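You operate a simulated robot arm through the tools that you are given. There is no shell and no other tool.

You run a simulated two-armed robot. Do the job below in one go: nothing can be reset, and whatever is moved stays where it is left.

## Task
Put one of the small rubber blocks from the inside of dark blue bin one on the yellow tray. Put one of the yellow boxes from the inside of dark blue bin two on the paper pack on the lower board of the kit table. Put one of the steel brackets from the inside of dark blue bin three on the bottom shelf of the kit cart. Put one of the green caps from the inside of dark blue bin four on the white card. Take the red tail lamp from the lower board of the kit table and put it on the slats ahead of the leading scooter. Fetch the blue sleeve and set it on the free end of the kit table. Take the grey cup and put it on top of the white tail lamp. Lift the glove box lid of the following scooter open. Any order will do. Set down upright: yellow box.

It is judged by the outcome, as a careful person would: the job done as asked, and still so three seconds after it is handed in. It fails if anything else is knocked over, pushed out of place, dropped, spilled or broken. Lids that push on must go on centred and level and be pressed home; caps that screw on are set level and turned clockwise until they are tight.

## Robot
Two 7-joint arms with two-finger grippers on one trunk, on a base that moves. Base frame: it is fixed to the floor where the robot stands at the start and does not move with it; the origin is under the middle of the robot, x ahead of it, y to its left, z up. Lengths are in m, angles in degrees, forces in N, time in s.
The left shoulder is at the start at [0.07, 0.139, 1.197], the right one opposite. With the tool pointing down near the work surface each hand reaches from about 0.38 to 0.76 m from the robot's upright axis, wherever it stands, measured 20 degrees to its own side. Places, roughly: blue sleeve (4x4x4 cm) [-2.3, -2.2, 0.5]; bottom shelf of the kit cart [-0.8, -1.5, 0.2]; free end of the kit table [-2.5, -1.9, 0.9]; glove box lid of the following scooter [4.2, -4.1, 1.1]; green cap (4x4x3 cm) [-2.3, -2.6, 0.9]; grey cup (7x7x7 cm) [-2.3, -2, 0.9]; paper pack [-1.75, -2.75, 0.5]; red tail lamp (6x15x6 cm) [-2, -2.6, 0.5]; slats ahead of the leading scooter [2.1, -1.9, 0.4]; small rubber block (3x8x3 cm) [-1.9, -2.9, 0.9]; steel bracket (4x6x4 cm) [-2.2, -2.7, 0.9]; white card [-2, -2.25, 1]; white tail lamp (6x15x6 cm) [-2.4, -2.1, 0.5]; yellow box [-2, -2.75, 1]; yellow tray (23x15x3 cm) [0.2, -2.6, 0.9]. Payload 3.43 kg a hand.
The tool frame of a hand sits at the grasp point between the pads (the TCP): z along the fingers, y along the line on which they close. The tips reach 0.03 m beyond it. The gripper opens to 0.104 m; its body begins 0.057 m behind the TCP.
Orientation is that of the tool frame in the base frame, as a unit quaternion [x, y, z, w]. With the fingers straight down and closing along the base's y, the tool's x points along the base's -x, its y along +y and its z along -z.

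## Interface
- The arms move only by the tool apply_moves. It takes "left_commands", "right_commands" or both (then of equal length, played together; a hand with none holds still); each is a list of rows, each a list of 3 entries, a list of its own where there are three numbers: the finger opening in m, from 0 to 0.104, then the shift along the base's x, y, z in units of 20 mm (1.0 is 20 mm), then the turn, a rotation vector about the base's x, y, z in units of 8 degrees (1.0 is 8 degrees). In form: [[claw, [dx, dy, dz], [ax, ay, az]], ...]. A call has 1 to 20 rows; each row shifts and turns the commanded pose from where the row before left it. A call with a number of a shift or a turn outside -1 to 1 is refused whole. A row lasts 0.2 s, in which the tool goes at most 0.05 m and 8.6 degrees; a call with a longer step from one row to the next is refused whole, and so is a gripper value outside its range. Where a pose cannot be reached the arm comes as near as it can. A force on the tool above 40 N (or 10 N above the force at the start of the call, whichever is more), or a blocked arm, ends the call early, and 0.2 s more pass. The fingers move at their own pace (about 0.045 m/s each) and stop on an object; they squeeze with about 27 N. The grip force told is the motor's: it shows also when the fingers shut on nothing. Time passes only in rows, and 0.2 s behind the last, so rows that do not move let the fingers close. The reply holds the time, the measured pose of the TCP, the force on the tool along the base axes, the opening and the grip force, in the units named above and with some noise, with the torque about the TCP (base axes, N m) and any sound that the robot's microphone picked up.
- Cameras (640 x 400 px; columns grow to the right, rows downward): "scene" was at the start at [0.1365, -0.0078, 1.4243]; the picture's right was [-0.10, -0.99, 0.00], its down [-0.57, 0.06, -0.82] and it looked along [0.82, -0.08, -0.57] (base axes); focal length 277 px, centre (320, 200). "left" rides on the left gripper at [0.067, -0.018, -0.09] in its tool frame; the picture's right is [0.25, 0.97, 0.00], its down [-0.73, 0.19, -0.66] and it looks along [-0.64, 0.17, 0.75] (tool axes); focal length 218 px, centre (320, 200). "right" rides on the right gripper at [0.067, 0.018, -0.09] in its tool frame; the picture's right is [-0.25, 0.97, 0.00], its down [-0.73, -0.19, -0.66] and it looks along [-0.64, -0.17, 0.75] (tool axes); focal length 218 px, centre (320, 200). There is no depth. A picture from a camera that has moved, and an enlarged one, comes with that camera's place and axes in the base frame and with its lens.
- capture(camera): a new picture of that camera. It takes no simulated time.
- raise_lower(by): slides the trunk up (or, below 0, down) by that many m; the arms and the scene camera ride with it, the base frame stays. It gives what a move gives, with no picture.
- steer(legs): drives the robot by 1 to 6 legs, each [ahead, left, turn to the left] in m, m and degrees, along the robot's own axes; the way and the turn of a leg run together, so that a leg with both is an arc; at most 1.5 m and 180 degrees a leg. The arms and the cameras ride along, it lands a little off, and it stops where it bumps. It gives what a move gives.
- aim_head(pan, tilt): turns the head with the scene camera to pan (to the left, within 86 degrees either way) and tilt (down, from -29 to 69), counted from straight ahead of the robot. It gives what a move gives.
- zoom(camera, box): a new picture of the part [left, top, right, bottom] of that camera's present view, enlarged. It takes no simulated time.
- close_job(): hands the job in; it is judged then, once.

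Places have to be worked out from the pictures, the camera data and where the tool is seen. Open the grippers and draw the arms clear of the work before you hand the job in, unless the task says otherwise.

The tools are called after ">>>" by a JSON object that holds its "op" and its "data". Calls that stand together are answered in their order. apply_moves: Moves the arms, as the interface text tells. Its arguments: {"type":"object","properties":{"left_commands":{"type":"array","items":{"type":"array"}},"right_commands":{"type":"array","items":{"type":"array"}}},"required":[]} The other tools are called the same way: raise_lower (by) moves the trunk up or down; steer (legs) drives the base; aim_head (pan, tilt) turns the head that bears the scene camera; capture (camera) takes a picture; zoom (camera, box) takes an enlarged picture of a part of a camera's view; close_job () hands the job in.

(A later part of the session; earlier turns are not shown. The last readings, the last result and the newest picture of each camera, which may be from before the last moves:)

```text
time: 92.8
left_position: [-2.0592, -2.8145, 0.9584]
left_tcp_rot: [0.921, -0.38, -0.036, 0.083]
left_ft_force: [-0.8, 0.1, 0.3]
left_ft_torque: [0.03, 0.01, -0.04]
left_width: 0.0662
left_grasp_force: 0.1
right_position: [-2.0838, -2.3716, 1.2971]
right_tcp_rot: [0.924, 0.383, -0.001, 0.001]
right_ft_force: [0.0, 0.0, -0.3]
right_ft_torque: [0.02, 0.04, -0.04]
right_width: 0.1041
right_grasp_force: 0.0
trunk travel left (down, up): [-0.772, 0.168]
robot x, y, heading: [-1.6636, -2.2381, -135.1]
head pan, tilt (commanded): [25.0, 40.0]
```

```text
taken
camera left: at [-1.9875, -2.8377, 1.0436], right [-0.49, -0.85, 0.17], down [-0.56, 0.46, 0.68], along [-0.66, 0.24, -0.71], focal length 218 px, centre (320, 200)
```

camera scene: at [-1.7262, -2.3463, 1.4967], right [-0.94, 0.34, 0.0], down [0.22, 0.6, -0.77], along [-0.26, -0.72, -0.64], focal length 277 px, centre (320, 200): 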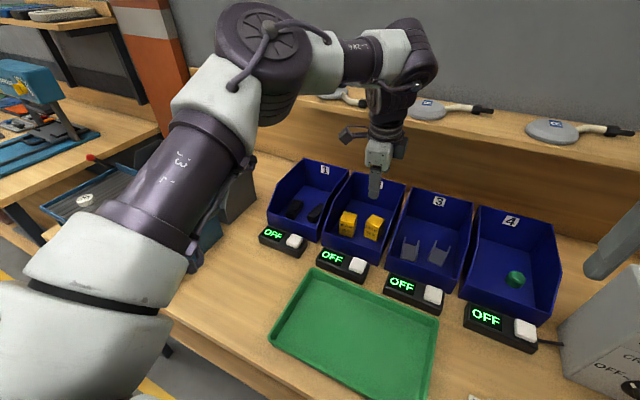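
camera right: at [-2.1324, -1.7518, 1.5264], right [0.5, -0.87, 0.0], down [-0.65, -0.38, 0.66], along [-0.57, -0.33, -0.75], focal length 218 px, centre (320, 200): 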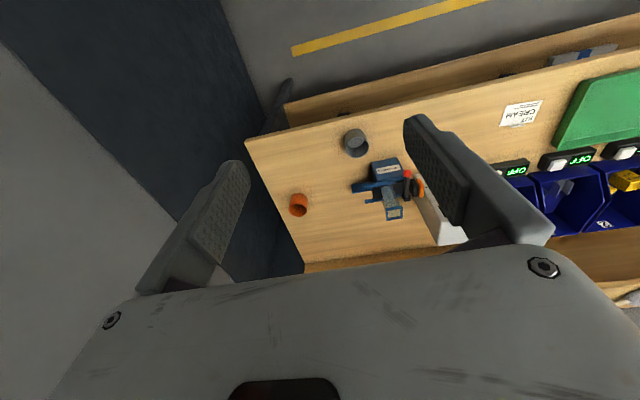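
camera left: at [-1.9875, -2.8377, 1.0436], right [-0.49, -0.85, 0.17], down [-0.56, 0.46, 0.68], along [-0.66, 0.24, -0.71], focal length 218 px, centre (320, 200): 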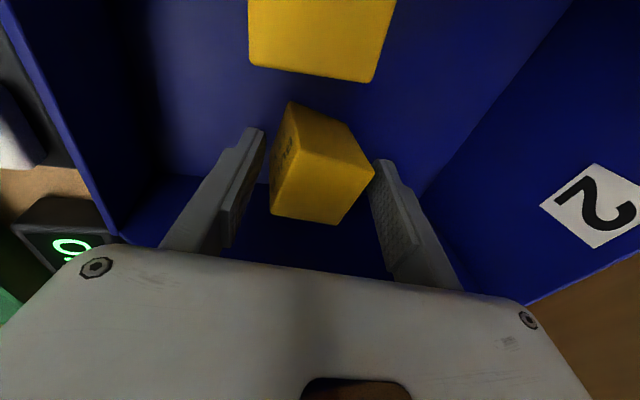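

The box is between the fingers. I close.

>>> {"op": "apply_moves", "data": {"left_commands": [[0.05, [0, 0, 0], [0, 0, 0]], [0.03, [0, 0, 0], [0, 0, 0]], [0.01, [0, 0, 0], [0, 0, 0]], [0.01, [0, 0, 0], [0, 0, 0]], [0.01, [0, 0, 0], [0, 0, 0]]]}}

>>> {"op": "capture", "data": {"camera": "left"}}

```text
time: 94.0
left_position: [-2.0579, -2.8132, 0.9584]
left_tcp_rot: [0.92, -0.38, -0.036, 0.083]
left_ft_force: [0.1, -0.1, -0.5]
left_ft_torque: [-0.01, 0.0, -0.01]
left_width: 0.0407
left_grasp_force: 27.2
right_position: [-2.0832, -2.3714, 1.2979]
right_tcp_rot: [0.924, 0.382, 0.0, 0.001]
right_ft_force: [-0.3, -0.4, 0.1]
right_ft_torque: [-0.01, 0.0, -0.03]
right_width: 0.1043
right_grasp_force: 0.0
trunk travel left (down, up): [-0.772, 0.168]
robot x, y, heading: [-1.66, -2.2346, -135.2]
head pan, tilt (commanded): [25.0, 40.0]
```

```text
taken
camera left: at [-1.9875, -2.8377, 1.0437], right [-0.49, -0.85, 0.17], down [-0.56, 0.46, 0.68], along [-0.66, 0.24, -0.71], focal length 218 px, centre (320, 200)
```

left: 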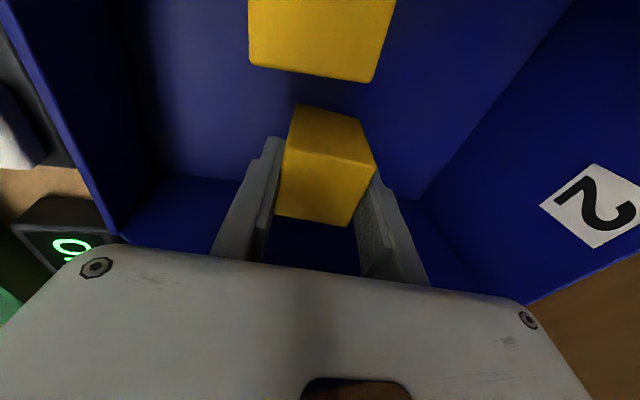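

Gripped (width 0.041). I lift it clear, then look back-left to check the space to the cart before moving the base.

>>> {"op": "apply_moves", "data": {"left_commands": [[0.01, [0, 0, 0.5], [0, 0, 0]], [0.01, [0, 0, 1], [0, 0, 0]], [0.01, [0, 0, 1], [0, 0, 0]], [0.01, [0, 0, 1], [0, 0, 0]], [0.01, [0, 0, 1], [0, 0, 0]], [0.01, [0, 0, 1], [0, 0, 0]], [0.01, [0, 0, 1], [0, 0, 0]], [0.01, [0, 0, 1], [0, 0, 0]], [0.01, [0, 0, 0], [0, 0, 0]]]}}

>>> {"op": "capture", "data": {"camera": "left"}}

>>> {"op": "aim_head", "data": {"pan": 86, "tilt": 45}}

>>> {"op": "capture", "data": {"camera": "scene"}}

```text
time: 96.0
left_position: [-2.0604, -2.8141, 1.1081]
left_tcp_rot: [0.921, -0.38, -0.036, 0.083]
left_ft_force: [-0.2, -0.7, -0.4]
left_ft_torque: [0.06, 0.01, -0.01]
left_width: 0.0408
left_grasp_force: 27.2
right_position: [-2.0837, -2.3722, 1.2979]
right_tcp_rot: [0.924, 0.383, 0.0, 0.001]
right_ft_force: [-0.5, 0.2, 0.2]
right_ft_torque: [-0.01, -0.03, 0.01]
right_width: 0.104
right_grasp_force: 0.2
trunk travel left (down, up): [-0.772, 0.168]
robot x, y, heading: [-1.6608, -2.2367, -135.1]
head pan, tilt (commanded): [25.0, 40.0]
```

```text
taken
camera left: at [-1.9893, -2.8387, 1.1931], right [-0.49, -0.85, 0.17], down [-0.56, 0.46, 0.68], along [-0.66, 0.24, -0.71], focal length 218 px, centre (320, 200)
```

left: 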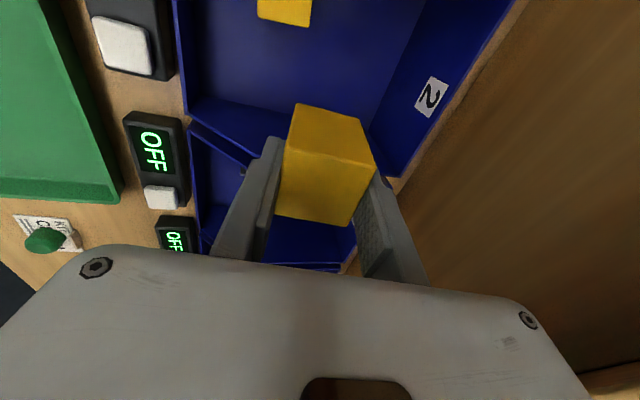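

```text
time: 97.3
left_position: [-2.0598, -2.814, 1.107]
left_tcp_rot: [0.92, -0.38, -0.035, 0.082]
left_ft_force: [-0.1, 0.8, -0.9]
left_ft_torque: [0.01, 0.02, 0.0]
left_width: 0.041
left_grasp_force: 27.4
right_position: [-2.0835, -2.3718, 1.2983]
right_tcp_rot: [0.924, 0.382, -0.001, 0.001]
right_ft_force: [0.6, 0.7, -0.2]
right_ft_torque: [-0.01, 0.02, 0.01]
right_width: 0.1039
right_grasp_force: 0.0
trunk travel left (down, up): [-0.772, 0.168]
robot x, y, heading: [-1.6611, -2.2336, -135.1]
head pan, tilt (commanded): [85.9, 45.0]
```

```text
taken
camera scene: at [-1.6462, -2.3301, 1.4891], right [-0.76, -0.65, 0.0], down [-0.46, 0.54, -0.71], along [0.46, -0.54, -0.71], focal length 277 px, centre (320, 200)
```

scene: 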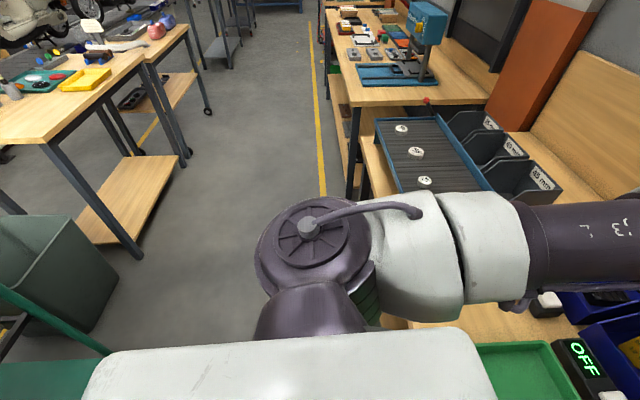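

The box is held securely and the lane is clear. I back off 0.13 m and shift 0.17 m left so I can set the box down on the free table strip left of the green tray for a re-grip.

>>> {"op": "steer", "data": {"legs": [[-0.13, 0, 0], [0, 0.17, 0]]}}

>>> {"op": "aim_head", "data": {"pan": 20, "tilt": 50}}

>>> {"op": "capture", "data": {"camera": "scene"}}

>>> {"op": "capture", "data": {"camera": "left"}}

```text
time: 99.7
left_position: [-1.8503, -2.8412, 1.1079]
left_tcp_rot: [0.92, -0.382, -0.035, 0.083]
left_ft_force: [-0.6, -0.1, -0.3]
left_ft_torque: [-0.04, -0.03, 0.06]
left_width: 0.0409
left_grasp_force: 27.4
right_position: [-1.8726, -2.3996, 1.2975]
right_tcp_rot: [0.925, 0.381, -0.001, 0.002]
right_ft_force: [-0.6, -0.4, 0.9]
right_ft_torque: [-0.05, -0.01, -0.02]
right_width: 0.1041
right_grasp_force: 0.0
trunk travel left (down, up): [-0.772, 0.168]
robot x, y, heading: [-1.4469, -2.2646, -135.3]
head pan, tilt (commanded): [85.9, 45.0]
```

```text
time: 101.0
left_position: [-1.8478, -2.845, 1.1078]
left_tcp_rot: [0.92, -0.382, -0.036, 0.083]
left_ft_force: [0.1, -0.5, -1.2]
left_ft_torque: [-0.04, 0.0, -0.01]
left_width: 0.0409
left_grasp_force: 27.1
right_position: [-1.8697, -2.4002, 1.2989]
right_tcp_rot: [0.924, 0.382, 0.0, 0.001]
right_ft_force: [0.6, 0.0, -1.1]
right_ft_torque: [0.0, -0.02, -0.02]
right_width: 0.1038
right_grasp_force: 0.0
trunk travel left (down, up): [-0.772, 0.168]
robot x, y, heading: [-1.4469, -2.2645, -135.2]
head pan, tilt (commanded): [20.0, 50.0]
```

```text
taken
camera scene: at [-1.5176, -2.3694, 1.4822], right [-0.9, 0.43, 0.0], down [0.33, 0.69, -0.64], along [-0.27, -0.58, -0.77], focal length 277 px, centre (320, 200)
```

scene: 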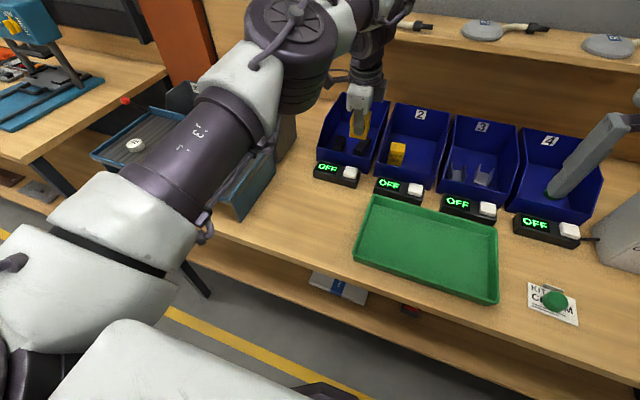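

```text
taken
camera left: at [-1.7769, -2.8684, 1.1928], right [-0.5, -0.85, 0.17], down [-0.56, 0.47, 0.68], along [-0.66, 0.24, -0.71], focal length 218 px, centre (320, 200)
```

left: 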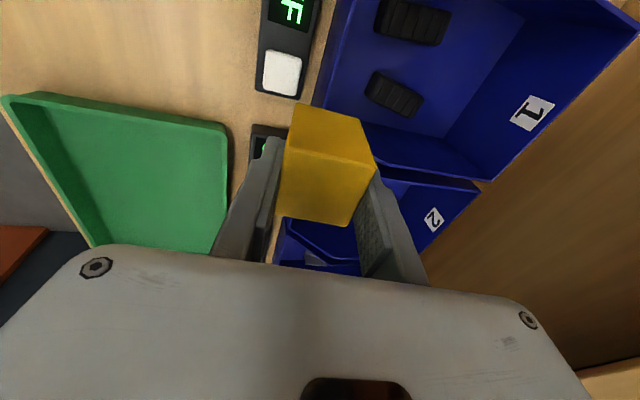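

Robot is at u −0.578, v 2.62. I carry the box to the free strip at u −0.74, v 3.12 and lower it near the table surface.

>>> {"op": "apply_moves", "data": {"left_commands": [[0.01, [0.915, 0.64, 0], [0, 0, 0]], [0.01, [0.915, 0.64, 0], [0, 0, 0]], [0.01, [0.915, 0.64, 0], [0, 0, 0]], [0.01, [0.915, 0.64, 0], [0, 0, 0]], [0.01, [0.915, 0.64, 0], [0, 0, 0]], [0.01, [0.915, 0.64, 0], [0, 0, 0]], [0.01, [0.915, 0.64, 0], [0, 0, 0]], [0.01, [0.915, 0.64, 0], [0, 0, 0]], [0.01, [0.915, 0.64, 0], [0, 0, 0]], [0.01, [0, 0, -1], [0, 0, 0]], [0.01, [0, 0, -1], [0, 0, 0]], [0.01, [0, 0, -1], [0, 0, 0]], [0.01, [0, 0, -1], [0, 0, 0]], [0.01, [0, 0, -1], [0, 0, 0]], [0.01, [0, 0, -1], [0, 0, 0]], [0.01, [0, 0, -0.7], [0, 0, 0]], [0.01, [0, 0, 0], [0, 0, 0]]]}}

>>> {"op": "capture", "data": {"camera": "left"}}

>>> {"op": "capture", "data": {"camera": "scene"}}

```text
time: 104.7
left_position: [-1.6818, -2.7266, 0.974]
left_tcp_rot: [0.919, -0.383, -0.036, 0.083]
left_ft_force: [-0.3, 0.3, -0.1]
left_ft_torque: [0.03, 0.0, 0.0]
left_width: 0.0404
left_grasp_force: 26.5
right_position: [-1.8691, -2.4011, 1.2974]
right_tcp_rot: [0.925, 0.381, -0.001, 0.001]
right_ft_force: [-0.5, 0.8, 0.5]
right_ft_torque: [0.03, -0.01, 0.01]
right_width: 0.1041
right_grasp_force: 0.1
trunk travel left (down, up): [-0.772, 0.168]
robot x, y, heading: [-1.4476, -2.2656, -135.6]
head pan, tilt (commanded): [20.0, 50.0]
```

```text
taken
camera left: at [-1.6104, -2.7517, 1.0586], right [-0.5, -0.85, 0.17], down [-0.56, 0.47, 0.68], along [-0.66, 0.24, -0.71], focal length 218 px, centre (320, 200)
```

left: 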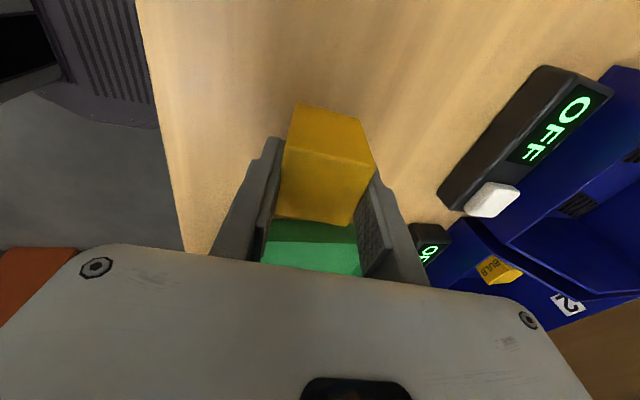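

```text
taken
camera scene: at [-1.5177, -2.3689, 1.4822], right [-0.9, 0.43, 0.0], down [0.33, 0.69, -0.64], along [-0.27, -0.58, -0.77], focal length 277 px, centre (320, 200)
```

scene: 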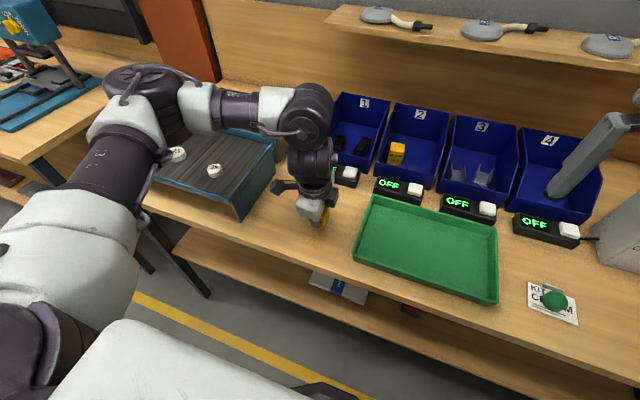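

The box is above a free spot. I lower it gently to the table.

>>> {"op": "apply_moves", "data": {"left_commands": [[0.01, [0, 0, -0.4], [0, 0, 0]], [0.01, [0, 0, -0.3], [0, 0, 0]], [0.01, [0, 0, -0.1], [0, 0, 0]], [0.01, [0, 0, 0], [0, 0, 0]]]}}

```text
time: 105.7
left_position: [-1.683, -2.7282, 0.957]
left_tcp_rot: [0.919, -0.383, -0.037, 0.084]
left_ft_force: [0.7, 0.5, -0.1]
left_ft_torque: [0.01, -0.02, 0.0]
left_width: 0.0409
left_grasp_force: 27.3
right_position: [-1.8707, -2.4018, 1.2985]
right_tcp_rot: [0.925, 0.381, -0.001, 0.001]
right_ft_force: [0.6, -0.6, 0.0]
right_ft_torque: [0.0, 0.0, 0.02]
right_width: 0.1039
right_grasp_force: 0.1
trunk travel left (down, up): [-0.772, 0.168]
robot x, y, heading: [-1.4452, -2.2652, -135.1]
head pan, tilt (commanded): [20.0, 50.0]
```

>>> {"op": "apply_moves", "data": {"left_commands": [[0.01, [0, 0, -0.1], [0, 0, 0]], [0.01, [0, 0, -0.1], [0, 0, 0]], [0.01, [0, 0, 0], [0, 0, 0]]]}}

```text
time: 106.5
left_position: [-1.6814, -2.7292, 0.9543]
left_tcp_rot: [0.92, -0.381, -0.036, 0.083]
left_ft_force: [0.2, -0.4, -1.5]
left_ft_torque: [0.04, 0.0, 0.02]
left_width: 0.0409
left_grasp_force: 26.7
right_position: [-1.8708, -2.4008, 1.2977]
right_tcp_rot: [0.924, 0.382, 0.0, 0.001]
right_ft_force: [-1.1, 0.4, -0.9]
right_ft_torque: [-0.04, -0.01, 0.03]
right_width: 0.1041
right_grasp_force: 0.1
trunk travel left (down, up): [-0.772, 0.168]
robot x, y, heading: [-1.4508, -2.2656, -135.4]
head pan, tilt (commanded): [20.0, 50.0]
```

Still no contact at 0.954; I keep lowering in 2 mm steps.

>>> {"op": "apply_moves", "data": {"left_commands": [[0.01, [0, 0, -0.1], [0, 0, 0]], [0.01, [0, 0, -0.1], [0, 0, 0]], [0.01, [0, 0, 0], [0, 0, 0]]]}}

```text
time: 107.2
left_position: [-1.6827, -2.7284, 0.953]
left_tcp_rot: [0.919, -0.382, -0.038, 0.086]
left_ft_force: [2.5, -6.0, 27.8]
left_ft_torque: [-0.05, -0.32, -0.03]
left_width: 0.041
left_grasp_force: 26.8
right_position: [-1.8673, -2.3993, 1.2987]
right_tcp_rot: [0.925, 0.381, -0.002, 0.001]
right_ft_force: [0.1, -0.7, -0.1]
right_ft_torque: [-0.01, -0.01, 0.01]
right_width: 0.104
right_grasp_force: 0.0
trunk travel left (down, up): [-0.772, 0.168]
robot x, y, heading: [-1.4537, -2.2703, -135.0]
head pan, tilt (commanded): [20.0, 50.0]
```

Contact on the table. I relieve slightly, open and lift the hand straight off.

>>> {"op": "apply_moves", "data": {"left_commands": [[0.01, [0, 0, 0.1], [0, 0, 0]], [0.05, [0, 0, 0], [0, 0, 0]], [0.065, [0, 0, 0], [0, 0, 0]], [0.075, [0, 0, 0], [0, 0, 0]], [0.075, [0, 0, 0.5], [0, 0, 0]], [0.075, [0, 0, 1], [0, 0, 0]], [0.075, [0, 0, 1], [0, 0, 0]], [0.075, [0, 0, 1], [0, 0, 0]], [0.075, [0, 0, 1], [0, 0, 0]], [0.075, [0, 0, 1], [0, 0, 0]], [0.075, [0, 0, 1], [0, 0, 0]], [0.075, [0, 0, 1], [0, 0, 0]], [0.075, [0, 0, 0], [0, 0, 0]]]}}

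>>> {"op": "capture", "data": {"camera": "left"}}

>>> {"op": "capture", "data": {"camera": "scene"}}

```text
time: 110.0
left_position: [-1.6844, -2.7305, 1.1032]
left_tcp_rot: [0.92, -0.382, -0.036, 0.082]
left_ft_force: [-0.6, 0.0, -0.4]
left_ft_torque: [-0.03, 0.0, 0.02]
left_width: 0.075
left_grasp_force: 0.1
right_position: [-1.8693, -2.4021, 1.2979]
right_tcp_rot: [0.925, 0.381, 0.0, 0.001]
right_ft_force: [-0.7, -0.4, 0.6]
right_ft_torque: [0.0, 0.0, -0.01]
right_width: 0.1039
right_grasp_force: 0.1
trunk travel left (down, up): [-0.772, 0.168]
robot x, y, heading: [-1.4442, -2.2638, -135.1]
head pan, tilt (commanded): [20.0, 50.0]
```

```text
taken
camera left: at [-1.6136, -2.7541, 1.1874], right [-0.5, -0.85, 0.17], down [-0.56, 0.47, 0.68], along [-0.66, 0.24, -0.71], focal length 218 px, centre (320, 200)
```

left: 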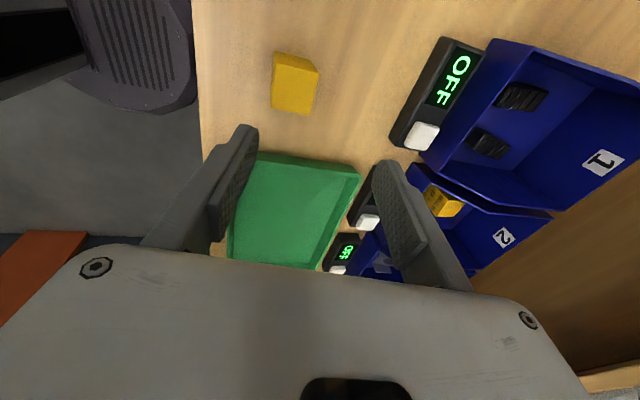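

```text
taken
camera scene: at [-1.5179, -2.3692, 1.4822], right [-0.9, 0.43, 0.0], down [0.33, 0.69, -0.64], along [-0.27, -0.58, -0.77], focal length 277 px, centre (320, 200)
```

scene: 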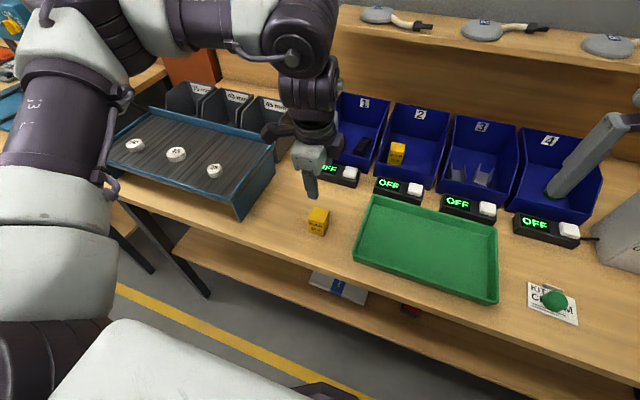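

The yellow box stands upright on the table. Now I reorient the left hand to yaw 0 with 50° forward pitch for a low front grip, and pull the right hand back and outward so it clears the table when I lower the trunk later.

>>> {"op": "apply_moves", "data": {"left_commands": [[0.08, [0, 0, 1], [0.442, -0.442, 0]], [0.08, [0, 0, 1], [0.442, -0.442, 0]], [0.08, [0, 0, 0.5], [0, 0, 1]], [0.08, [0, 0, 0], [0, 0, 1]], [0.08, [0, 0, 0], [0, 0, 1]], [0.08, [0, 0, 0], [0, 0, 1]], [0.08, [0, 0, 0], [0, 0, 1]], [0.08, [0, 0, 0], [0, 0, 1]], [0.08, [0, 0, 0], [0, 0, 1]], [0.08, [0, 0, 0], [0, 0, 1]], [0.08, [0, 0, 0], [0, 0, 1]], [0.08, [0, 0, 0], [0, 0, 1]], [0.08, [0, 0, 0], [0, 0, 1]], [0.08, [0, 0, 0], [-0.6, 0.6, 0.2]], [0.08, [0, 0, 0], [-0.707, 0.707, 0]], [0.08, [0, 0, 0], [-0.707, 0.707, 0]], [0.08, [0, 0, 0], [-0.707, 0.707, 0]], [0.08, [0, 0, 0], [-0.707, 0.707, 0]], [0.08, [0, 0, 0], [-0.707, 0.707, 0]], [0.08, [0, 0, 0], [-0.2, 0.2, 0]]], "right_commands": [[0.104, [-0.106, 0.954, 0], [0, 0, 0]], [0.104, [-0.106, 0.954, 0], [0, 0, 0]], [0.104, [-0.106, 0.954, 0], [0, 0, 0]], [0.104, [-0.106, 0.954, 0], [0, 0, 0]], [0.104, [-0.106, 0.954, 0], [0, 0, 0]], [0.104, [-0.106, 0.954, 0], [0, 0, 0]], [0.104, [-0.106, 0.954, 0], [0, 0, 0]], [0.104, [-0.106, 0.954, 0], [0, 0, 0]], [0.104, [-0.106, 0.954, 0], [0, 0, 0]], [0.104, [-0.106, 0.954, 0], [0, 0, 0]], [0.104, [0, 0, 0], [0, 0, 0]], [0.104, [0, 0, 0], [0, 0, 0]], [0.104, [0, 0, 0], [0, 0, 0]], [0.104, [0, 0, 0], [0, 0, 0]], [0.104, [0, 0, 0], [0, 0, 0]], [0.104, [0, 0, 0], [0, 0, 0]], [0.104, [0, 0, 0], [0, 0, 0]], [0.104, [0, 0, 0], [0, 0, 0]], [0.104, [0, 0, 0], [0, 0, 0]], [0.104, [0, 0, 0], [0, 0, 0]]]}}

>>> {"op": "capture", "data": {"camera": "left"}}

>>> {"op": "capture", "data": {"camera": "scene"}}

```text
time: 114.2
left_position: [-1.6654, -2.8127, 1.1748]
left_tcp_rot: [0.841, 0.344, -0.384, 0.164]
left_ft_force: [-0.3, -0.8, 0.1]
left_ft_torque: [-0.01, 0.01, 0.01]
left_width: 0.08
left_grasp_force: 0.1
left hand out of reach, approached as far as the arm can: row 15, 16, 17, 18, 19, 20
right_position: [-1.8923, -2.2096, 1.2977]
right_tcp_rot: [0.925, 0.381, -0.001, 0.001]
right_ft_force: [0.3, 0.2, 0.0]
right_ft_torque: [0.01, 0.01, 0.01]
right_width: 0.1042
right_grasp_force: 0.1
trunk travel left (down, up): [-0.772, 0.168]
robot x, y, heading: [-1.4471, -2.2643, -135.0]
head pan, tilt (commanded): [20.0, 50.0]
```

```text
taken
camera left: at [-1.5983, -2.7223, 1.1832], right [0.8, -0.57, -0.18], down [0.14, -0.11, 0.98], along [-0.58, -0.81, -0.01], focal length 218 px, centre (320, 200)
```

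left: 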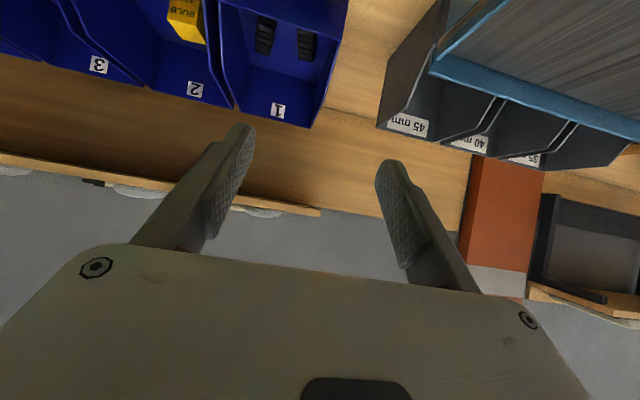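

```text
taken
camera scene: at [-1.5182, -2.3688, 1.4822], right [-0.9, 0.43, 0.0], down [0.33, 0.69, -0.64], along [-0.27, -0.58, -0.77], focal length 277 px, centre (320, 200)
```

scene: 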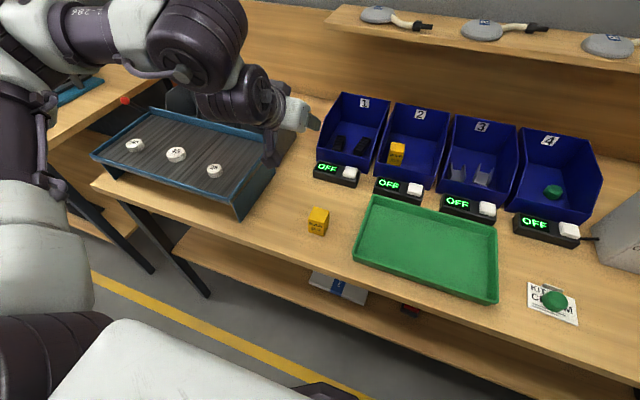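

The wrist is too folded at this distance and drifted sideways (no contact). I back the base up 0.1 m to get room.

>>> {"op": "steer", "data": {"legs": [[-0.1, 0, 0]]}}

>>> {"op": "capture", "data": {"camera": "scene"}}

```text
time: 115.4
left_position: [-1.5967, -2.7462, 1.174]
left_tcp_rot: [0.842, 0.343, -0.382, 0.163]
left_ft_force: [0.0, -0.5, 0.8]
left_ft_torque: [0.05, -0.02, 0.04]
left_width: 0.0801
left_grasp_force: 0.0
right_position: [-1.8245, -2.1439, 1.2968]
right_tcp_rot: [0.925, 0.381, 0.001, 0.001]
right_ft_force: [-0.3, -1.1, -0.8]
right_ft_torque: [0.02, -0.02, -0.03]
right_width: 0.104
right_grasp_force: 0.1
trunk travel left (down, up): [-0.772, 0.168]
robot x, y, heading: [-1.3776, -2.1933, -135.6]
head pan, tilt (commanded): [20.0, 50.0]
```

```text
taken
camera scene: at [-1.4512, -2.3032, 1.4818], right [-0.9, 0.43, 0.0], down [0.33, 0.69, -0.64], along [-0.27, -0.58, -0.77], focal length 277 px, centre (320, 200)
```

scene: 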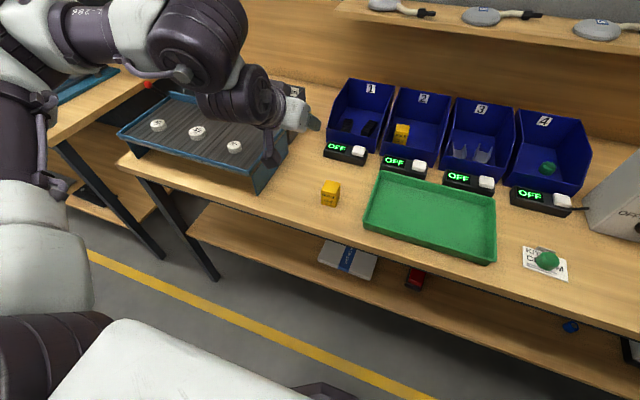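

I raise the trunk 0.15 m so the folded arm gets more room, then bring the hand to a pre-grasp in front of the box.

>>> {"op": "raise_lower", "data": {"by": 0.15}}

>>> {"op": "apply_moves", "data": {"left_commands": [[0.08, [-0.464, 0.835, 0], [0, 0, 0]], [0.08, [-0.464, 0.835, 0], [0, 0, 0]], [0.08, [-0.464, 0.835, 0], [0, 0, 0]], [0.08, [-0.464, 0.835, 0], [0, 0, 0]], [0.08, [0, 0, -1], [0, 0, 0]], [0.08, [0, 0, -1], [0, 0, 0]], [0.08, [0, 0, -1], [0, 0, 0]], [0.08, [0, 0, -1], [0, 0, 0]], [0.08, [0, 0, -1], [0, 0, 0]], [0.08, [0, 0, -1], [0, 0, 0]], [0.08, [0, 0, -1], [0, 0, 0]], [0.08, [0, 0, -1], [0, 0, 0]], [0.08, [0, 0, -1], [0, 0, 0]], [0.08, [0, 0, -1], [0, 0, 0]], [0.08, [0, 0, -1], [0, 0, 0]], [0.08, [0, 0, -1], [0, 0, 0]], [0.08, [0, 0, 0], [0, 0, 0]]]}}

>>> {"op": "capture", "data": {"camera": "left"}}

>>> {"op": "capture", "data": {"camera": "scene"}}

```text
time: 117.1
left_position: [-1.5964, -2.7448, 1.3256]
left_tcp_rot: [0.842, 0.343, -0.384, 0.163]
left_ft_force: [0.2, 0.5, -0.8]
left_ft_torque: [0.0, -0.03, -0.02]
left_width: 0.0801
left_grasp_force: 0.0
right_position: [-1.8224, -2.1411, 1.4458]
right_tcp_rot: [0.925, 0.38, 0.0, 0.001]
right_ft_force: [0.5, 0.0, 0.3]
right_ft_torque: [-0.03, 0.0, 0.03]
right_width: 0.1041
right_grasp_force: 0.2
trunk travel left (down, up): [-0.922, 0.018]
robot x, y, heading: [-1.3765, -2.1957, -135.4]
head pan, tilt (commanded): [20.0, 50.0]
```

```text
time: 120.7
left_position: [-1.641, -2.7376, 1.0855]
left_tcp_rot: [0.842, 0.343, -0.383, 0.163]
left_ft_force: [0.6, 0.0, -0.3]
left_ft_torque: [-0.01, -0.01, -0.03]
left_width: 0.0802
left_grasp_force: 0.1
left hand out of reach, approached as far as the arm can: row 1, 2, 3, 4
right_position: [-1.8211, -2.1403, 1.4471]
right_tcp_rot: [0.925, 0.38, 0.0, 0.001]
right_ft_force: [0.1, 0.5, 0.1]
right_ft_torque: [-0.02, 0.03, 0.04]
right_width: 0.1039
right_grasp_force: 0.1
trunk travel left (down, up): [-0.922, 0.018]
robot x, y, heading: [-1.3803, -2.1982, -135.5]
head pan, tilt (commanded): [20.0, 50.0]
```

```text
taken
camera left: at [-1.5744, -2.6476, 1.094], right [0.8, -0.57, -0.18], down [0.14, -0.11, 0.98], along [-0.58, -0.81, -0.01], focal length 218 px, centre (320, 200)
```

left: 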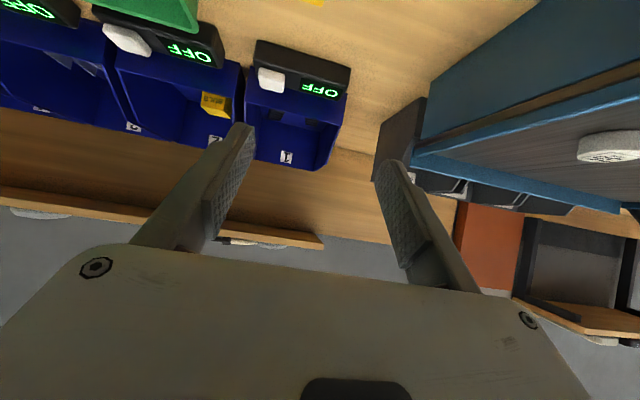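

```text
taken
camera scene: at [-1.4489, -2.3003, 1.6322], right [-0.9, 0.43, 0.0], down [0.33, 0.69, -0.64], along [-0.28, -0.58, -0.77], focal length 277 px, centre (320, 200)
```

scene: 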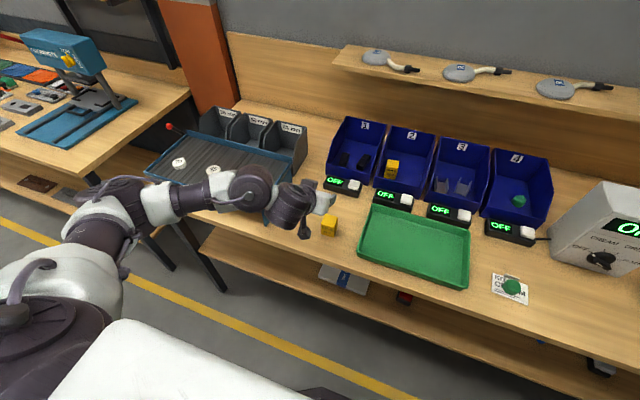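

Now reachable. I align with the box and go to the pre-grasp point.

>>> {"op": "apply_moves", "data": {"left_commands": [[0.08, [0.12, 0.97, 0], [0, 0, 0]], [0.08, [0.12, 0.97, 0], [0, 0, 0]], [0.08, [0.12, 0.97, 0], [0, 0, 0]], [0.08, [0, 0, -1], [0, 0, 0]], [0.08, [0, 0, -1], [0, 0, 0]], [0.08, [0, 0, -1], [0, 0, 0]], [0.08, [0, 0, -1], [0, 0, 0]], [0.08, [0, 0, -0.6], [0, 0, 0]], [0.08, [0, 0, 0], [0, 0, 0]]]}}

>>> {"op": "capture", "data": {"camera": "left"}}

>>> {"op": "capture", "data": {"camera": "scene"}}

```text
time: 122.7
left_position: [-1.6347, -2.6817, 0.9942]
left_tcp_rot: [0.842, 0.343, -0.383, 0.163]
left_ft_force: [-0.4, 0.6, 0.1]
left_ft_torque: [-0.04, 0.02, -0.03]
left_width: 0.0801
left_grasp_force: 0.2
right_position: [-1.8225, -2.1408, 1.4466]
right_tcp_rot: [0.925, 0.38, 0.0, 0.002]
right_ft_force: [-0.1, -0.3, 0.2]
right_ft_torque: [0.02, 0.03, -0.01]
right_width: 0.104
right_grasp_force: 0.0
trunk travel left (down, up): [-0.922, 0.018]
robot x, y, heading: [-1.3781, -2.195, -135.4]
head pan, tilt (commanded): [20.0, 50.0]
```

```text
taken
camera left: at [-1.5664, -2.59, 1.0021], right [0.8, -0.57, -0.18], down [0.14, -0.11, 0.98], along [-0.58, -0.81, -0.01], focal length 218 px, centre (320, 200)
```

left: 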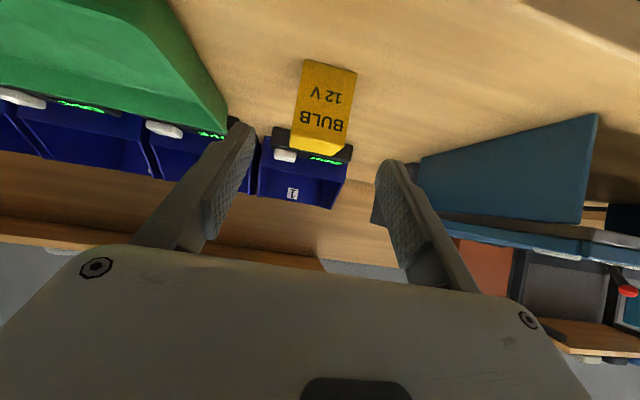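

```text
taken
camera scene: at [-1.4487, -2.3, 1.6322], right [-0.9, 0.43, 0.0], down [0.33, 0.69, -0.64], along [-0.28, -0.58, -0.77], focal length 277 px, centre (320, 200)
```

scene: 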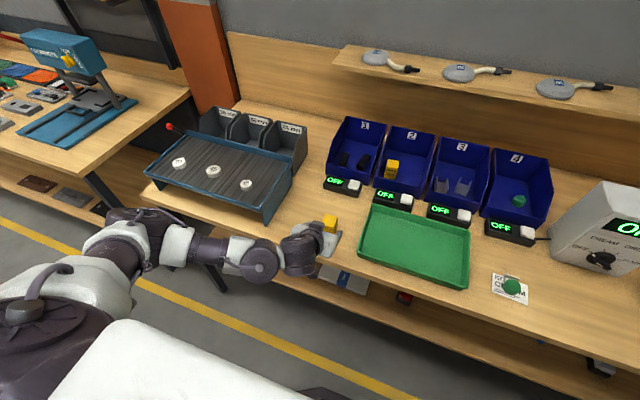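

Alignment is good. I advance along the tool axis around the box and close.

>>> {"op": "apply_moves", "data": {"left_commands": [[0.08, [-0.8, -0.8, -0.95], [0, 0, 0]], [0.08, [-0.8, -0.8, -0.95], [0, 0, 0]], [0.08, [-0.8, -0.8, -0.95], [0, 0, 0]], [0.08, [0, 0, 0], [0, 0, 0]], [0.05, [0, 0, 0], [0, 0, 0]], [0.03, [0, 0, 0], [0, 0, 0]], [0.01, [0, 0, 0], [0, 0, 0]], [0.01, [0, 0, 0], [0, 0, 0]], [0.01, [0, 0, 0], [0, 0, 0]]]}}

>>> {"op": "capture", "data": {"camera": "left"}}

```text
time: 124.7
left_position: [-1.68, -2.7287, 0.9375]
left_tcp_rot: [0.842, 0.343, -0.383, 0.163]
left_ft_force: [0.1, 0.5, -0.1]
left_ft_torque: [-0.02, 0.04, 0.03]
left_width: 0.0409
left_grasp_force: 26.5
right_position: [-1.8224, -2.1405, 1.4459]
right_tcp_rot: [0.925, 0.381, -0.001, 0.002]
right_ft_force: [0.2, -0.5, 0.1]
right_ft_torque: [-0.01, 0.01, 0.0]
right_width: 0.104
right_grasp_force: 0.0
trunk travel left (down, up): [-0.922, 0.018]
robot x, y, heading: [-1.3782, -2.1984, -135.4]
head pan, tilt (commanded): [20.0, 50.0]
```

```text
taken
camera left: at [-1.6141, -2.6385, 0.9454], right [0.8, -0.57, -0.18], down [0.14, -0.11, 0.98], along [-0.58, -0.81, -0.01], focal length 218 px, centre (320, 200)
```

left: 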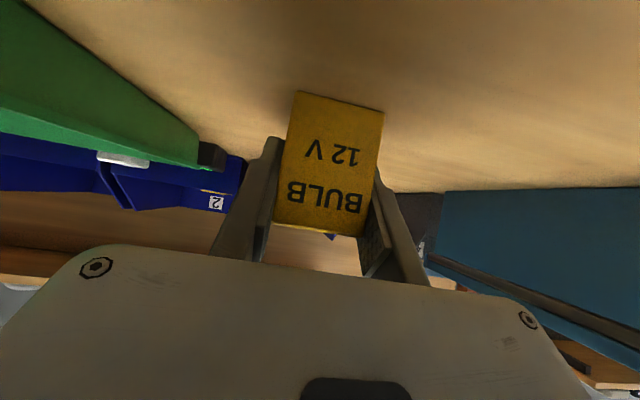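

Box gripped upright at 0.041 m. Before carrying it in front of the table edge I check the clearance to the cart behind me.

>>> {"op": "aim_head", "data": {"pan": 86, "tilt": 60}}

>>> {"op": "capture", "data": {"camera": "scene"}}

>>> {"op": "aim_head", "data": {"pan": -86, "tilt": 50}}

>>> {"op": "capture", "data": {"camera": "scene"}}

```text
time: 126.1
left_position: [-1.6807, -2.7303, 0.9379]
left_tcp_rot: [0.842, 0.343, -0.383, 0.163]
left_ft_force: [-0.5, -0.2, -0.2]
left_ft_torque: [0.01, -0.01, -0.02]
left_width: 0.0408
left_grasp_force: 26.8
right_position: [-1.8225, -2.1411, 1.4478]
right_tcp_rot: [0.925, 0.38, 0.0, 0.001]
right_ft_force: [-0.5, -0.7, -0.4]
right_ft_torque: [0.0, -0.01, -0.04]
right_width: 0.1039
right_grasp_force: 0.0
trunk travel left (down, up): [-0.922, 0.018]
robot x, y, heading: [-1.3792, -2.1951, -135.3]
head pan, tilt (commanded): [85.9, 60.0]
```

```text
taken
camera scene: at [-1.3725, -2.2815, 1.6196], right [-0.76, -0.65, 0.0], down [-0.56, 0.66, -0.5], along [0.33, -0.38, -0.87], focal length 277 px, centre (320, 200)
```

scene: 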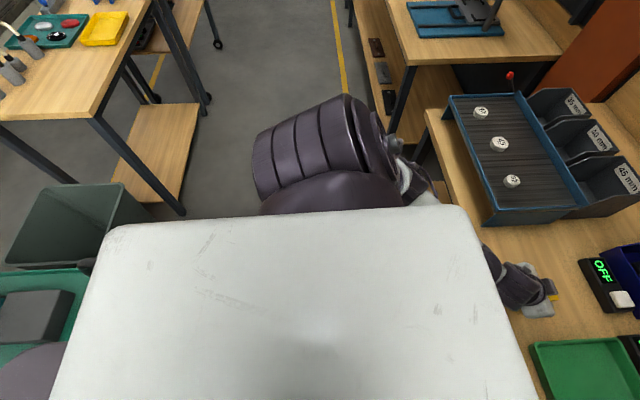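

```text
time: 128.7
left_position: [-1.6814, -2.7295, 0.9387]
left_tcp_rot: [0.842, 0.343, -0.383, 0.162]
left_ft_force: [-0.2, 0.0, 0.5]
left_ft_torque: [0.05, 0.02, -0.03]
left_width: 0.0409
left_grasp_force: 27.2
right_position: [-1.8224, -2.1414, 1.4475]
right_tcp_rot: [0.925, 0.381, 0.0, 0.001]
right_ft_force: [-0.2, -0.2, 0.5]
right_ft_torque: [-0.01, 0.0, -0.03]
right_width: 0.1043
right_grasp_force: 0.0
trunk travel left (down, up): [-0.922, 0.018]
robot x, y, heading: [-1.3768, -2.1976, -135.4]
head pan, tilt (commanded): [-85.9, 50.0]
```

```text
taken
camera scene: at [-1.4736, -2.18, 1.6322], right [0.66, 0.75, 0.0], down [0.58, -0.51, -0.64], along [-0.48, 0.42, -0.77], focal length 277 px, centre (320, 200)
```

scene: 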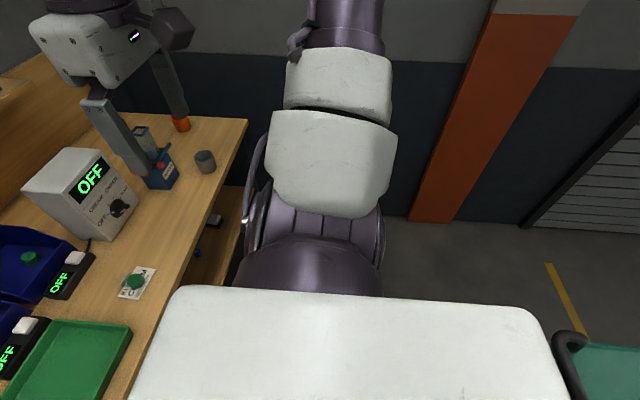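

The cart handle ends near v≈2.11 (u −0.34), leaving ~9 cm behind my base, so I won't back up further. I raise the trunk fully, lift the box, and pull the hand back toward the table edge while moving it slightly left.

>>> {"op": "raise_lower", "data": {"by": 0.017}}

>>> {"op": "aim_head", "data": {"pan": 20, "tilt": 55}}

>>> {"op": "apply_moves", "data": {"left_commands": [[0.01, [0, 0, 1], [0, 0, 0]], [0.01, [0, 0, 1], [0, 0, 0]], [0.01, [0, 0, 1], [0, 0, 0]], [0.01, [0.8, 0.55, 0], [0, 0, 0]], [0.01, [0.8, 0.55, 0], [0, 0, 0]], [0.01, [0.8, 0.55, 0], [0, 0, 0]], [0.01, [0.8, 0.55, 0], [0, 0, 0]], [0.01, [0.8, 0.55, 0], [0, 0, 0]], [0.01, [0.8, 0.55, 0], [0, 0, 0]], [0.01, [0, 0, 0], [0, 0, 0]]]}}

>>> {"op": "capture", "data": {"camera": "scene"}}

```text
time: 129.3
left_position: [-1.6802, -2.729, 0.9555]
left_tcp_rot: [0.842, 0.343, -0.382, 0.163]
left_ft_force: [-0.9, 0.4, -0.7]
left_ft_torque: [0.0, 0.0, -0.02]
left_width: 0.0411
left_grasp_force: 27.0
right_position: [-1.8217, -2.1421, 1.4643]
right_tcp_rot: [0.925, 0.38, -0.001, 0.001]
right_ft_force: [-0.2, 0.2, -0.2]
right_ft_torque: [-0.02, -0.01, -0.04]
right_width: 0.1041
right_grasp_force: 0.0
trunk travel left (down, up): [-0.939, 0.001]
robot x, y, heading: [-1.3826, -2.1985, -135.4]
head pan, tilt (commanded): [-85.9, 50.0]
```

```text
time: 131.2
left_position: [-1.6805, -2.7291, 0.9546]
left_tcp_rot: [0.842, 0.343, -0.383, 0.163]
left_ft_force: [-0.1, -0.4, -1.3]
left_ft_torque: [-0.03, -0.03, 0.0]
left_width: 0.041
left_grasp_force: 27.1
right_position: [-1.8207, -2.1408, 1.4643]
right_tcp_rot: [0.925, 0.38, -0.001, 0.0]
right_ft_force: [-0.4, -0.1, -0.3]
right_ft_torque: [-0.04, 0.0, -0.01]
right_width: 0.104
right_grasp_force: 0.1
trunk travel left (down, up): [-0.939, 0.001]
robot x, y, heading: [-1.3764, -2.1954, -135.5]
head pan, tilt (commanded): [20.0, 55.0]
```

```text
time: 133.4
left_position: [-1.5843, -2.6633, 1.0148]
left_tcp_rot: [0.842, 0.343, -0.383, 0.162]
left_ft_force: [-0.2, 0.0, -1.1]
left_ft_torque: [-0.02, -0.01, -0.01]
left_width: 0.0408
left_grasp_force: 26.9
right_position: [-1.8216, -2.1405, 1.4639]
right_tcp_rot: [0.925, 0.38, 0.0, 0.001]
right_ft_force: [-0.4, 0.0, 0.2]
right_ft_torque: [0.02, 0.01, 0.0]
right_width: 0.1038
right_grasp_force: 0.0
trunk travel left (down, up): [-0.939, 0.001]
robot x, y, heading: [-1.379, -2.1991, -135.5]
head pan, tilt (commanded): [20.0, 55.0]
```

```text
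taken
camera scene: at [-1.447, -2.2961, 1.6427], right [-0.9, 0.43, 0.0], down [0.35, 0.74, -0.57], along [-0.25, -0.52, -0.82], focal length 277 px, centre (320, 200)
```

scene: 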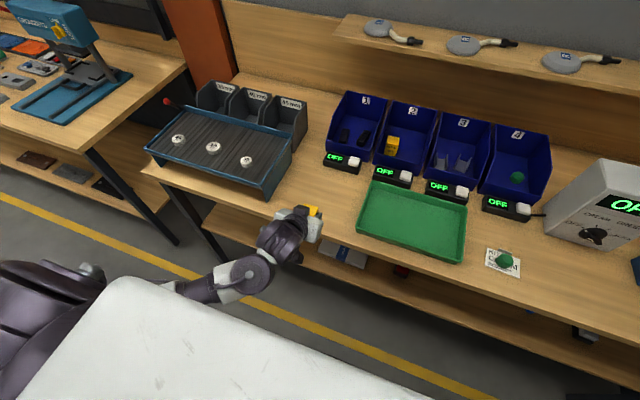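

No reach trouble so far (v≈3.00). I continue pulling back to v≈2.925.

>>> {"op": "apply_moves", "data": {"left_commands": [[0.01, [0.9, 0.9, 0], [0, 0, 0]], [0.01, [0.9, 0.9, 0], [0, 0, 0]], [0.01, [0.95, 0.95, 0], [0, 0, 0]], [0.01, [0, 0, 0], [0, 0, 0]]]}}

>>> {"op": "capture", "data": {"camera": "scene"}}

>>> {"op": "capture", "data": {"camera": "left"}}

```text
time: 134.4
left_position: [-1.53, -2.6086, 1.0156]
left_tcp_rot: [0.842, 0.343, -0.383, 0.163]
left_ft_force: [-0.6, -0.3, -0.6]
left_ft_torque: [0.0, -0.02, 0.01]
left_width: 0.0411
left_grasp_force: 27.1
right_position: [-1.8223, -2.1414, 1.4639]
right_tcp_rot: [0.925, 0.38, -0.001, 0.001]
right_ft_force: [0.5, 0.6, 0.6]
right_ft_torque: [-0.01, 0.0, -0.01]
right_width: 0.1041
right_grasp_force: 0.0
trunk travel left (down, up): [-0.939, 0.001]
robot x, y, heading: [-1.3747, -2.196, -135.5]
head pan, tilt (commanded): [20.0, 55.0]
```

```text
taken
camera scene: at [-1.4467, -2.2964, 1.6427], right [-0.9, 0.43, 0.0], down [0.35, 0.74, -0.57], along [-0.25, -0.52, -0.82], focal length 277 px, centre (320, 200)
```

scene: 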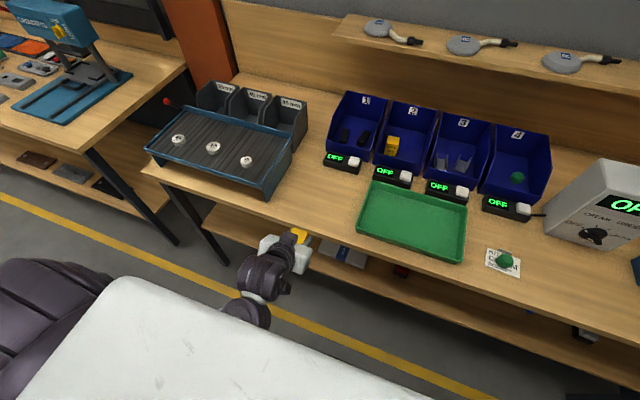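

```text
taken
camera left: at [-1.4636, -2.5171, 1.0228], right [0.8, -0.57, -0.18], down [0.14, -0.11, 0.98], along [-0.58, -0.81, -0.01], focal length 218 px, centre (320, 200)
```

left: 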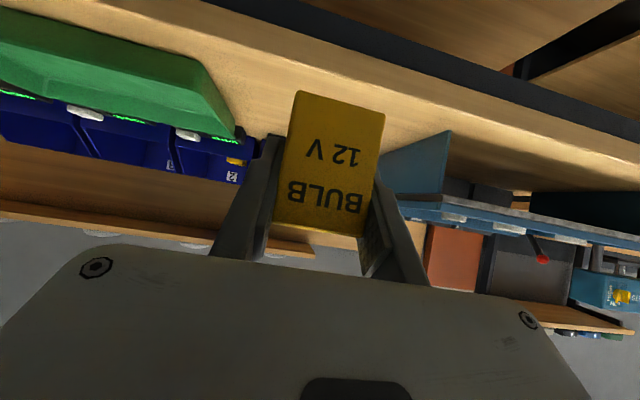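

The box and hand are in front of the table edge (v≈2.927) and clear. I lower the trunk 0.42 m and look under the table.

>>> {"op": "raise_lower", "data": {"by": -0.42}}

>>> {"op": "capture", "data": {"camera": "left"}}

>>> {"op": "capture", "data": {"camera": "scene"}}

```text
refused: -0.42 is not a number from -0.4 to 0.4
```

```text
taken
camera left: at [-1.4636, -2.5171, 1.0228], right [0.8, -0.57, -0.18], down [0.14, -0.11, 0.98], along [-0.58, -0.81, -0.01], focal length 218 px, centre (320, 200)
```

left: 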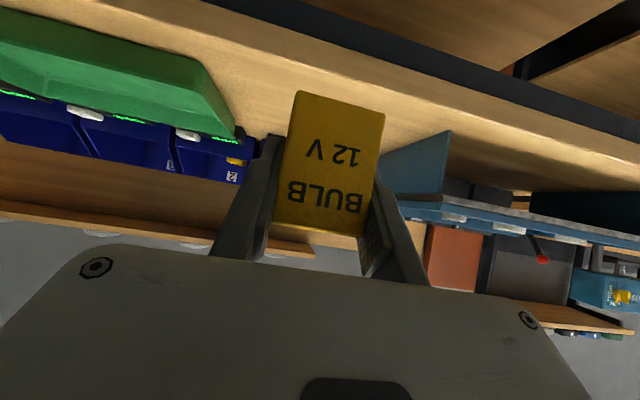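

```text
taken
camera scene: at [-1.4467, -2.2964, 1.6427], right [-0.9, 0.43, 0.0], down [0.35, 0.74, -0.57], along [-0.25, -0.52, -0.82], focal length 277 px, centre (320, 200)
```

scene: 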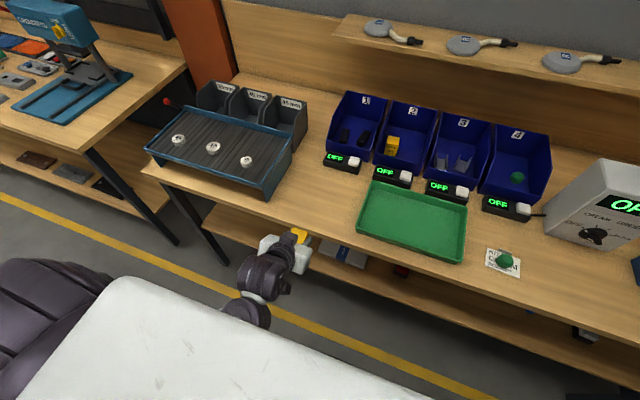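

Trunk moves are limited to 0.4 m per call, so I lower in two steps.

>>> {"op": "raise_lower", "data": {"by": -0.3}}

>>> {"op": "capture", "data": {"camera": "left"}}

>>> {"op": "raise_lower", "data": {"by": -0.13}}

>>> {"op": "capture", "data": {"camera": "left"}}

>>> {"op": "capture", "data": {"camera": "scene"}}

```text
time: 137.4
left_position: [-1.5302, -2.6071, 0.715]
left_tcp_rot: [0.842, 0.343, -0.383, 0.163]
left_ft_force: [-0.2, -0.2, 0.6]
left_ft_torque: [0.02, -0.02, -0.02]
left_width: 0.0408
left_grasp_force: 26.6
right_position: [-1.8221, -2.1402, 1.1628]
right_tcp_rot: [0.925, 0.38, 0.0, 0.003]
right_ft_force: [0.7, 0.0, -0.2]
right_ft_torque: [-0.04, 0.0, -0.05]
right_width: 0.1041
right_grasp_force: 0.1
trunk travel left (down, up): [-0.639, 0.301]
robot x, y, heading: [-1.3761, -2.1994, -135.4]
head pan, tilt (commanded): [20.0, 55.0]
```

```text
taken
camera left: at [-1.4637, -2.5167, 0.7228], right [0.8, -0.57, -0.18], down [0.14, -0.11, 0.98], along [-0.58, -0.81, -0.01], focal length 218 px, centre (320, 200)
```

left: 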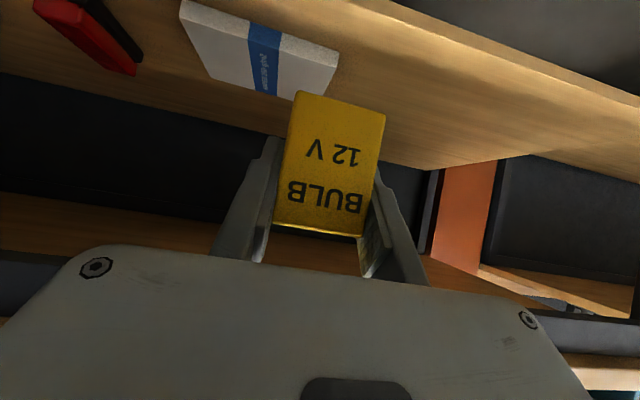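

```text
time: 139.0
left_position: [-1.5311, -2.6089, 0.5858]
left_tcp_rot: [0.842, 0.343, -0.383, 0.163]
left_ft_force: [0.1, -0.1, -1.0]
left_ft_torque: [-0.02, -0.01, -0.02]
left_width: 0.0407
left_grasp_force: 27.1
right_position: [-1.8214, -2.1418, 1.0354]
right_tcp_rot: [0.925, 0.38, -0.001, 0.001]
right_ft_force: [0.0, 0.5, 1.1]
right_ft_torque: [-0.02, 0.0, 0.01]
right_width: 0.1043
right_grasp_force: 0.0
trunk travel left (down, up): [-0.509, 0.431]
robot x, y, heading: [-1.3791, -2.195, -135.5]
head pan, tilt (commanded): [20.0, 55.0]
```

```text
taken
camera left: at [-1.4636, -2.5167, 0.5929], right [0.8, -0.57, -0.18], down [0.14, -0.11, 0.98], along [-0.58, -0.81, -0.01], focal length 218 px, centre (320, 200)
```

left: 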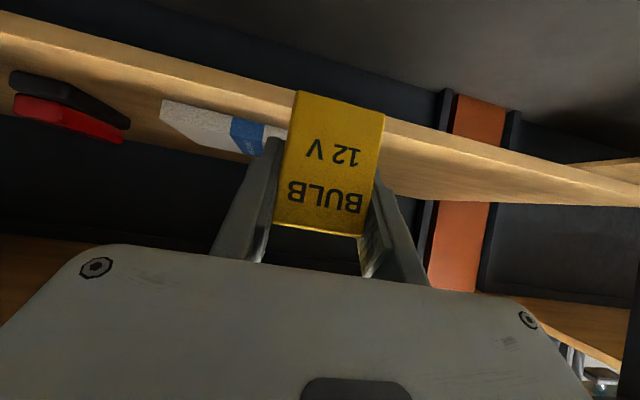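

```text
taken
camera scene: at [-1.4464, -2.2958, 1.2127], right [-0.9, 0.43, 0.0], down [0.35, 0.74, -0.57], along [-0.25, -0.52, -0.82], focal length 277 px, centre (320, 200)
```

scene: 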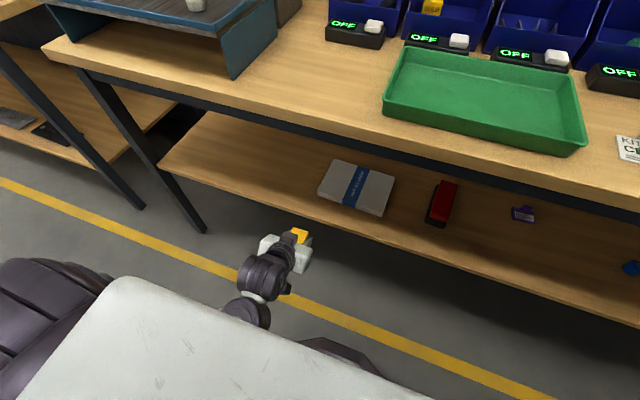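

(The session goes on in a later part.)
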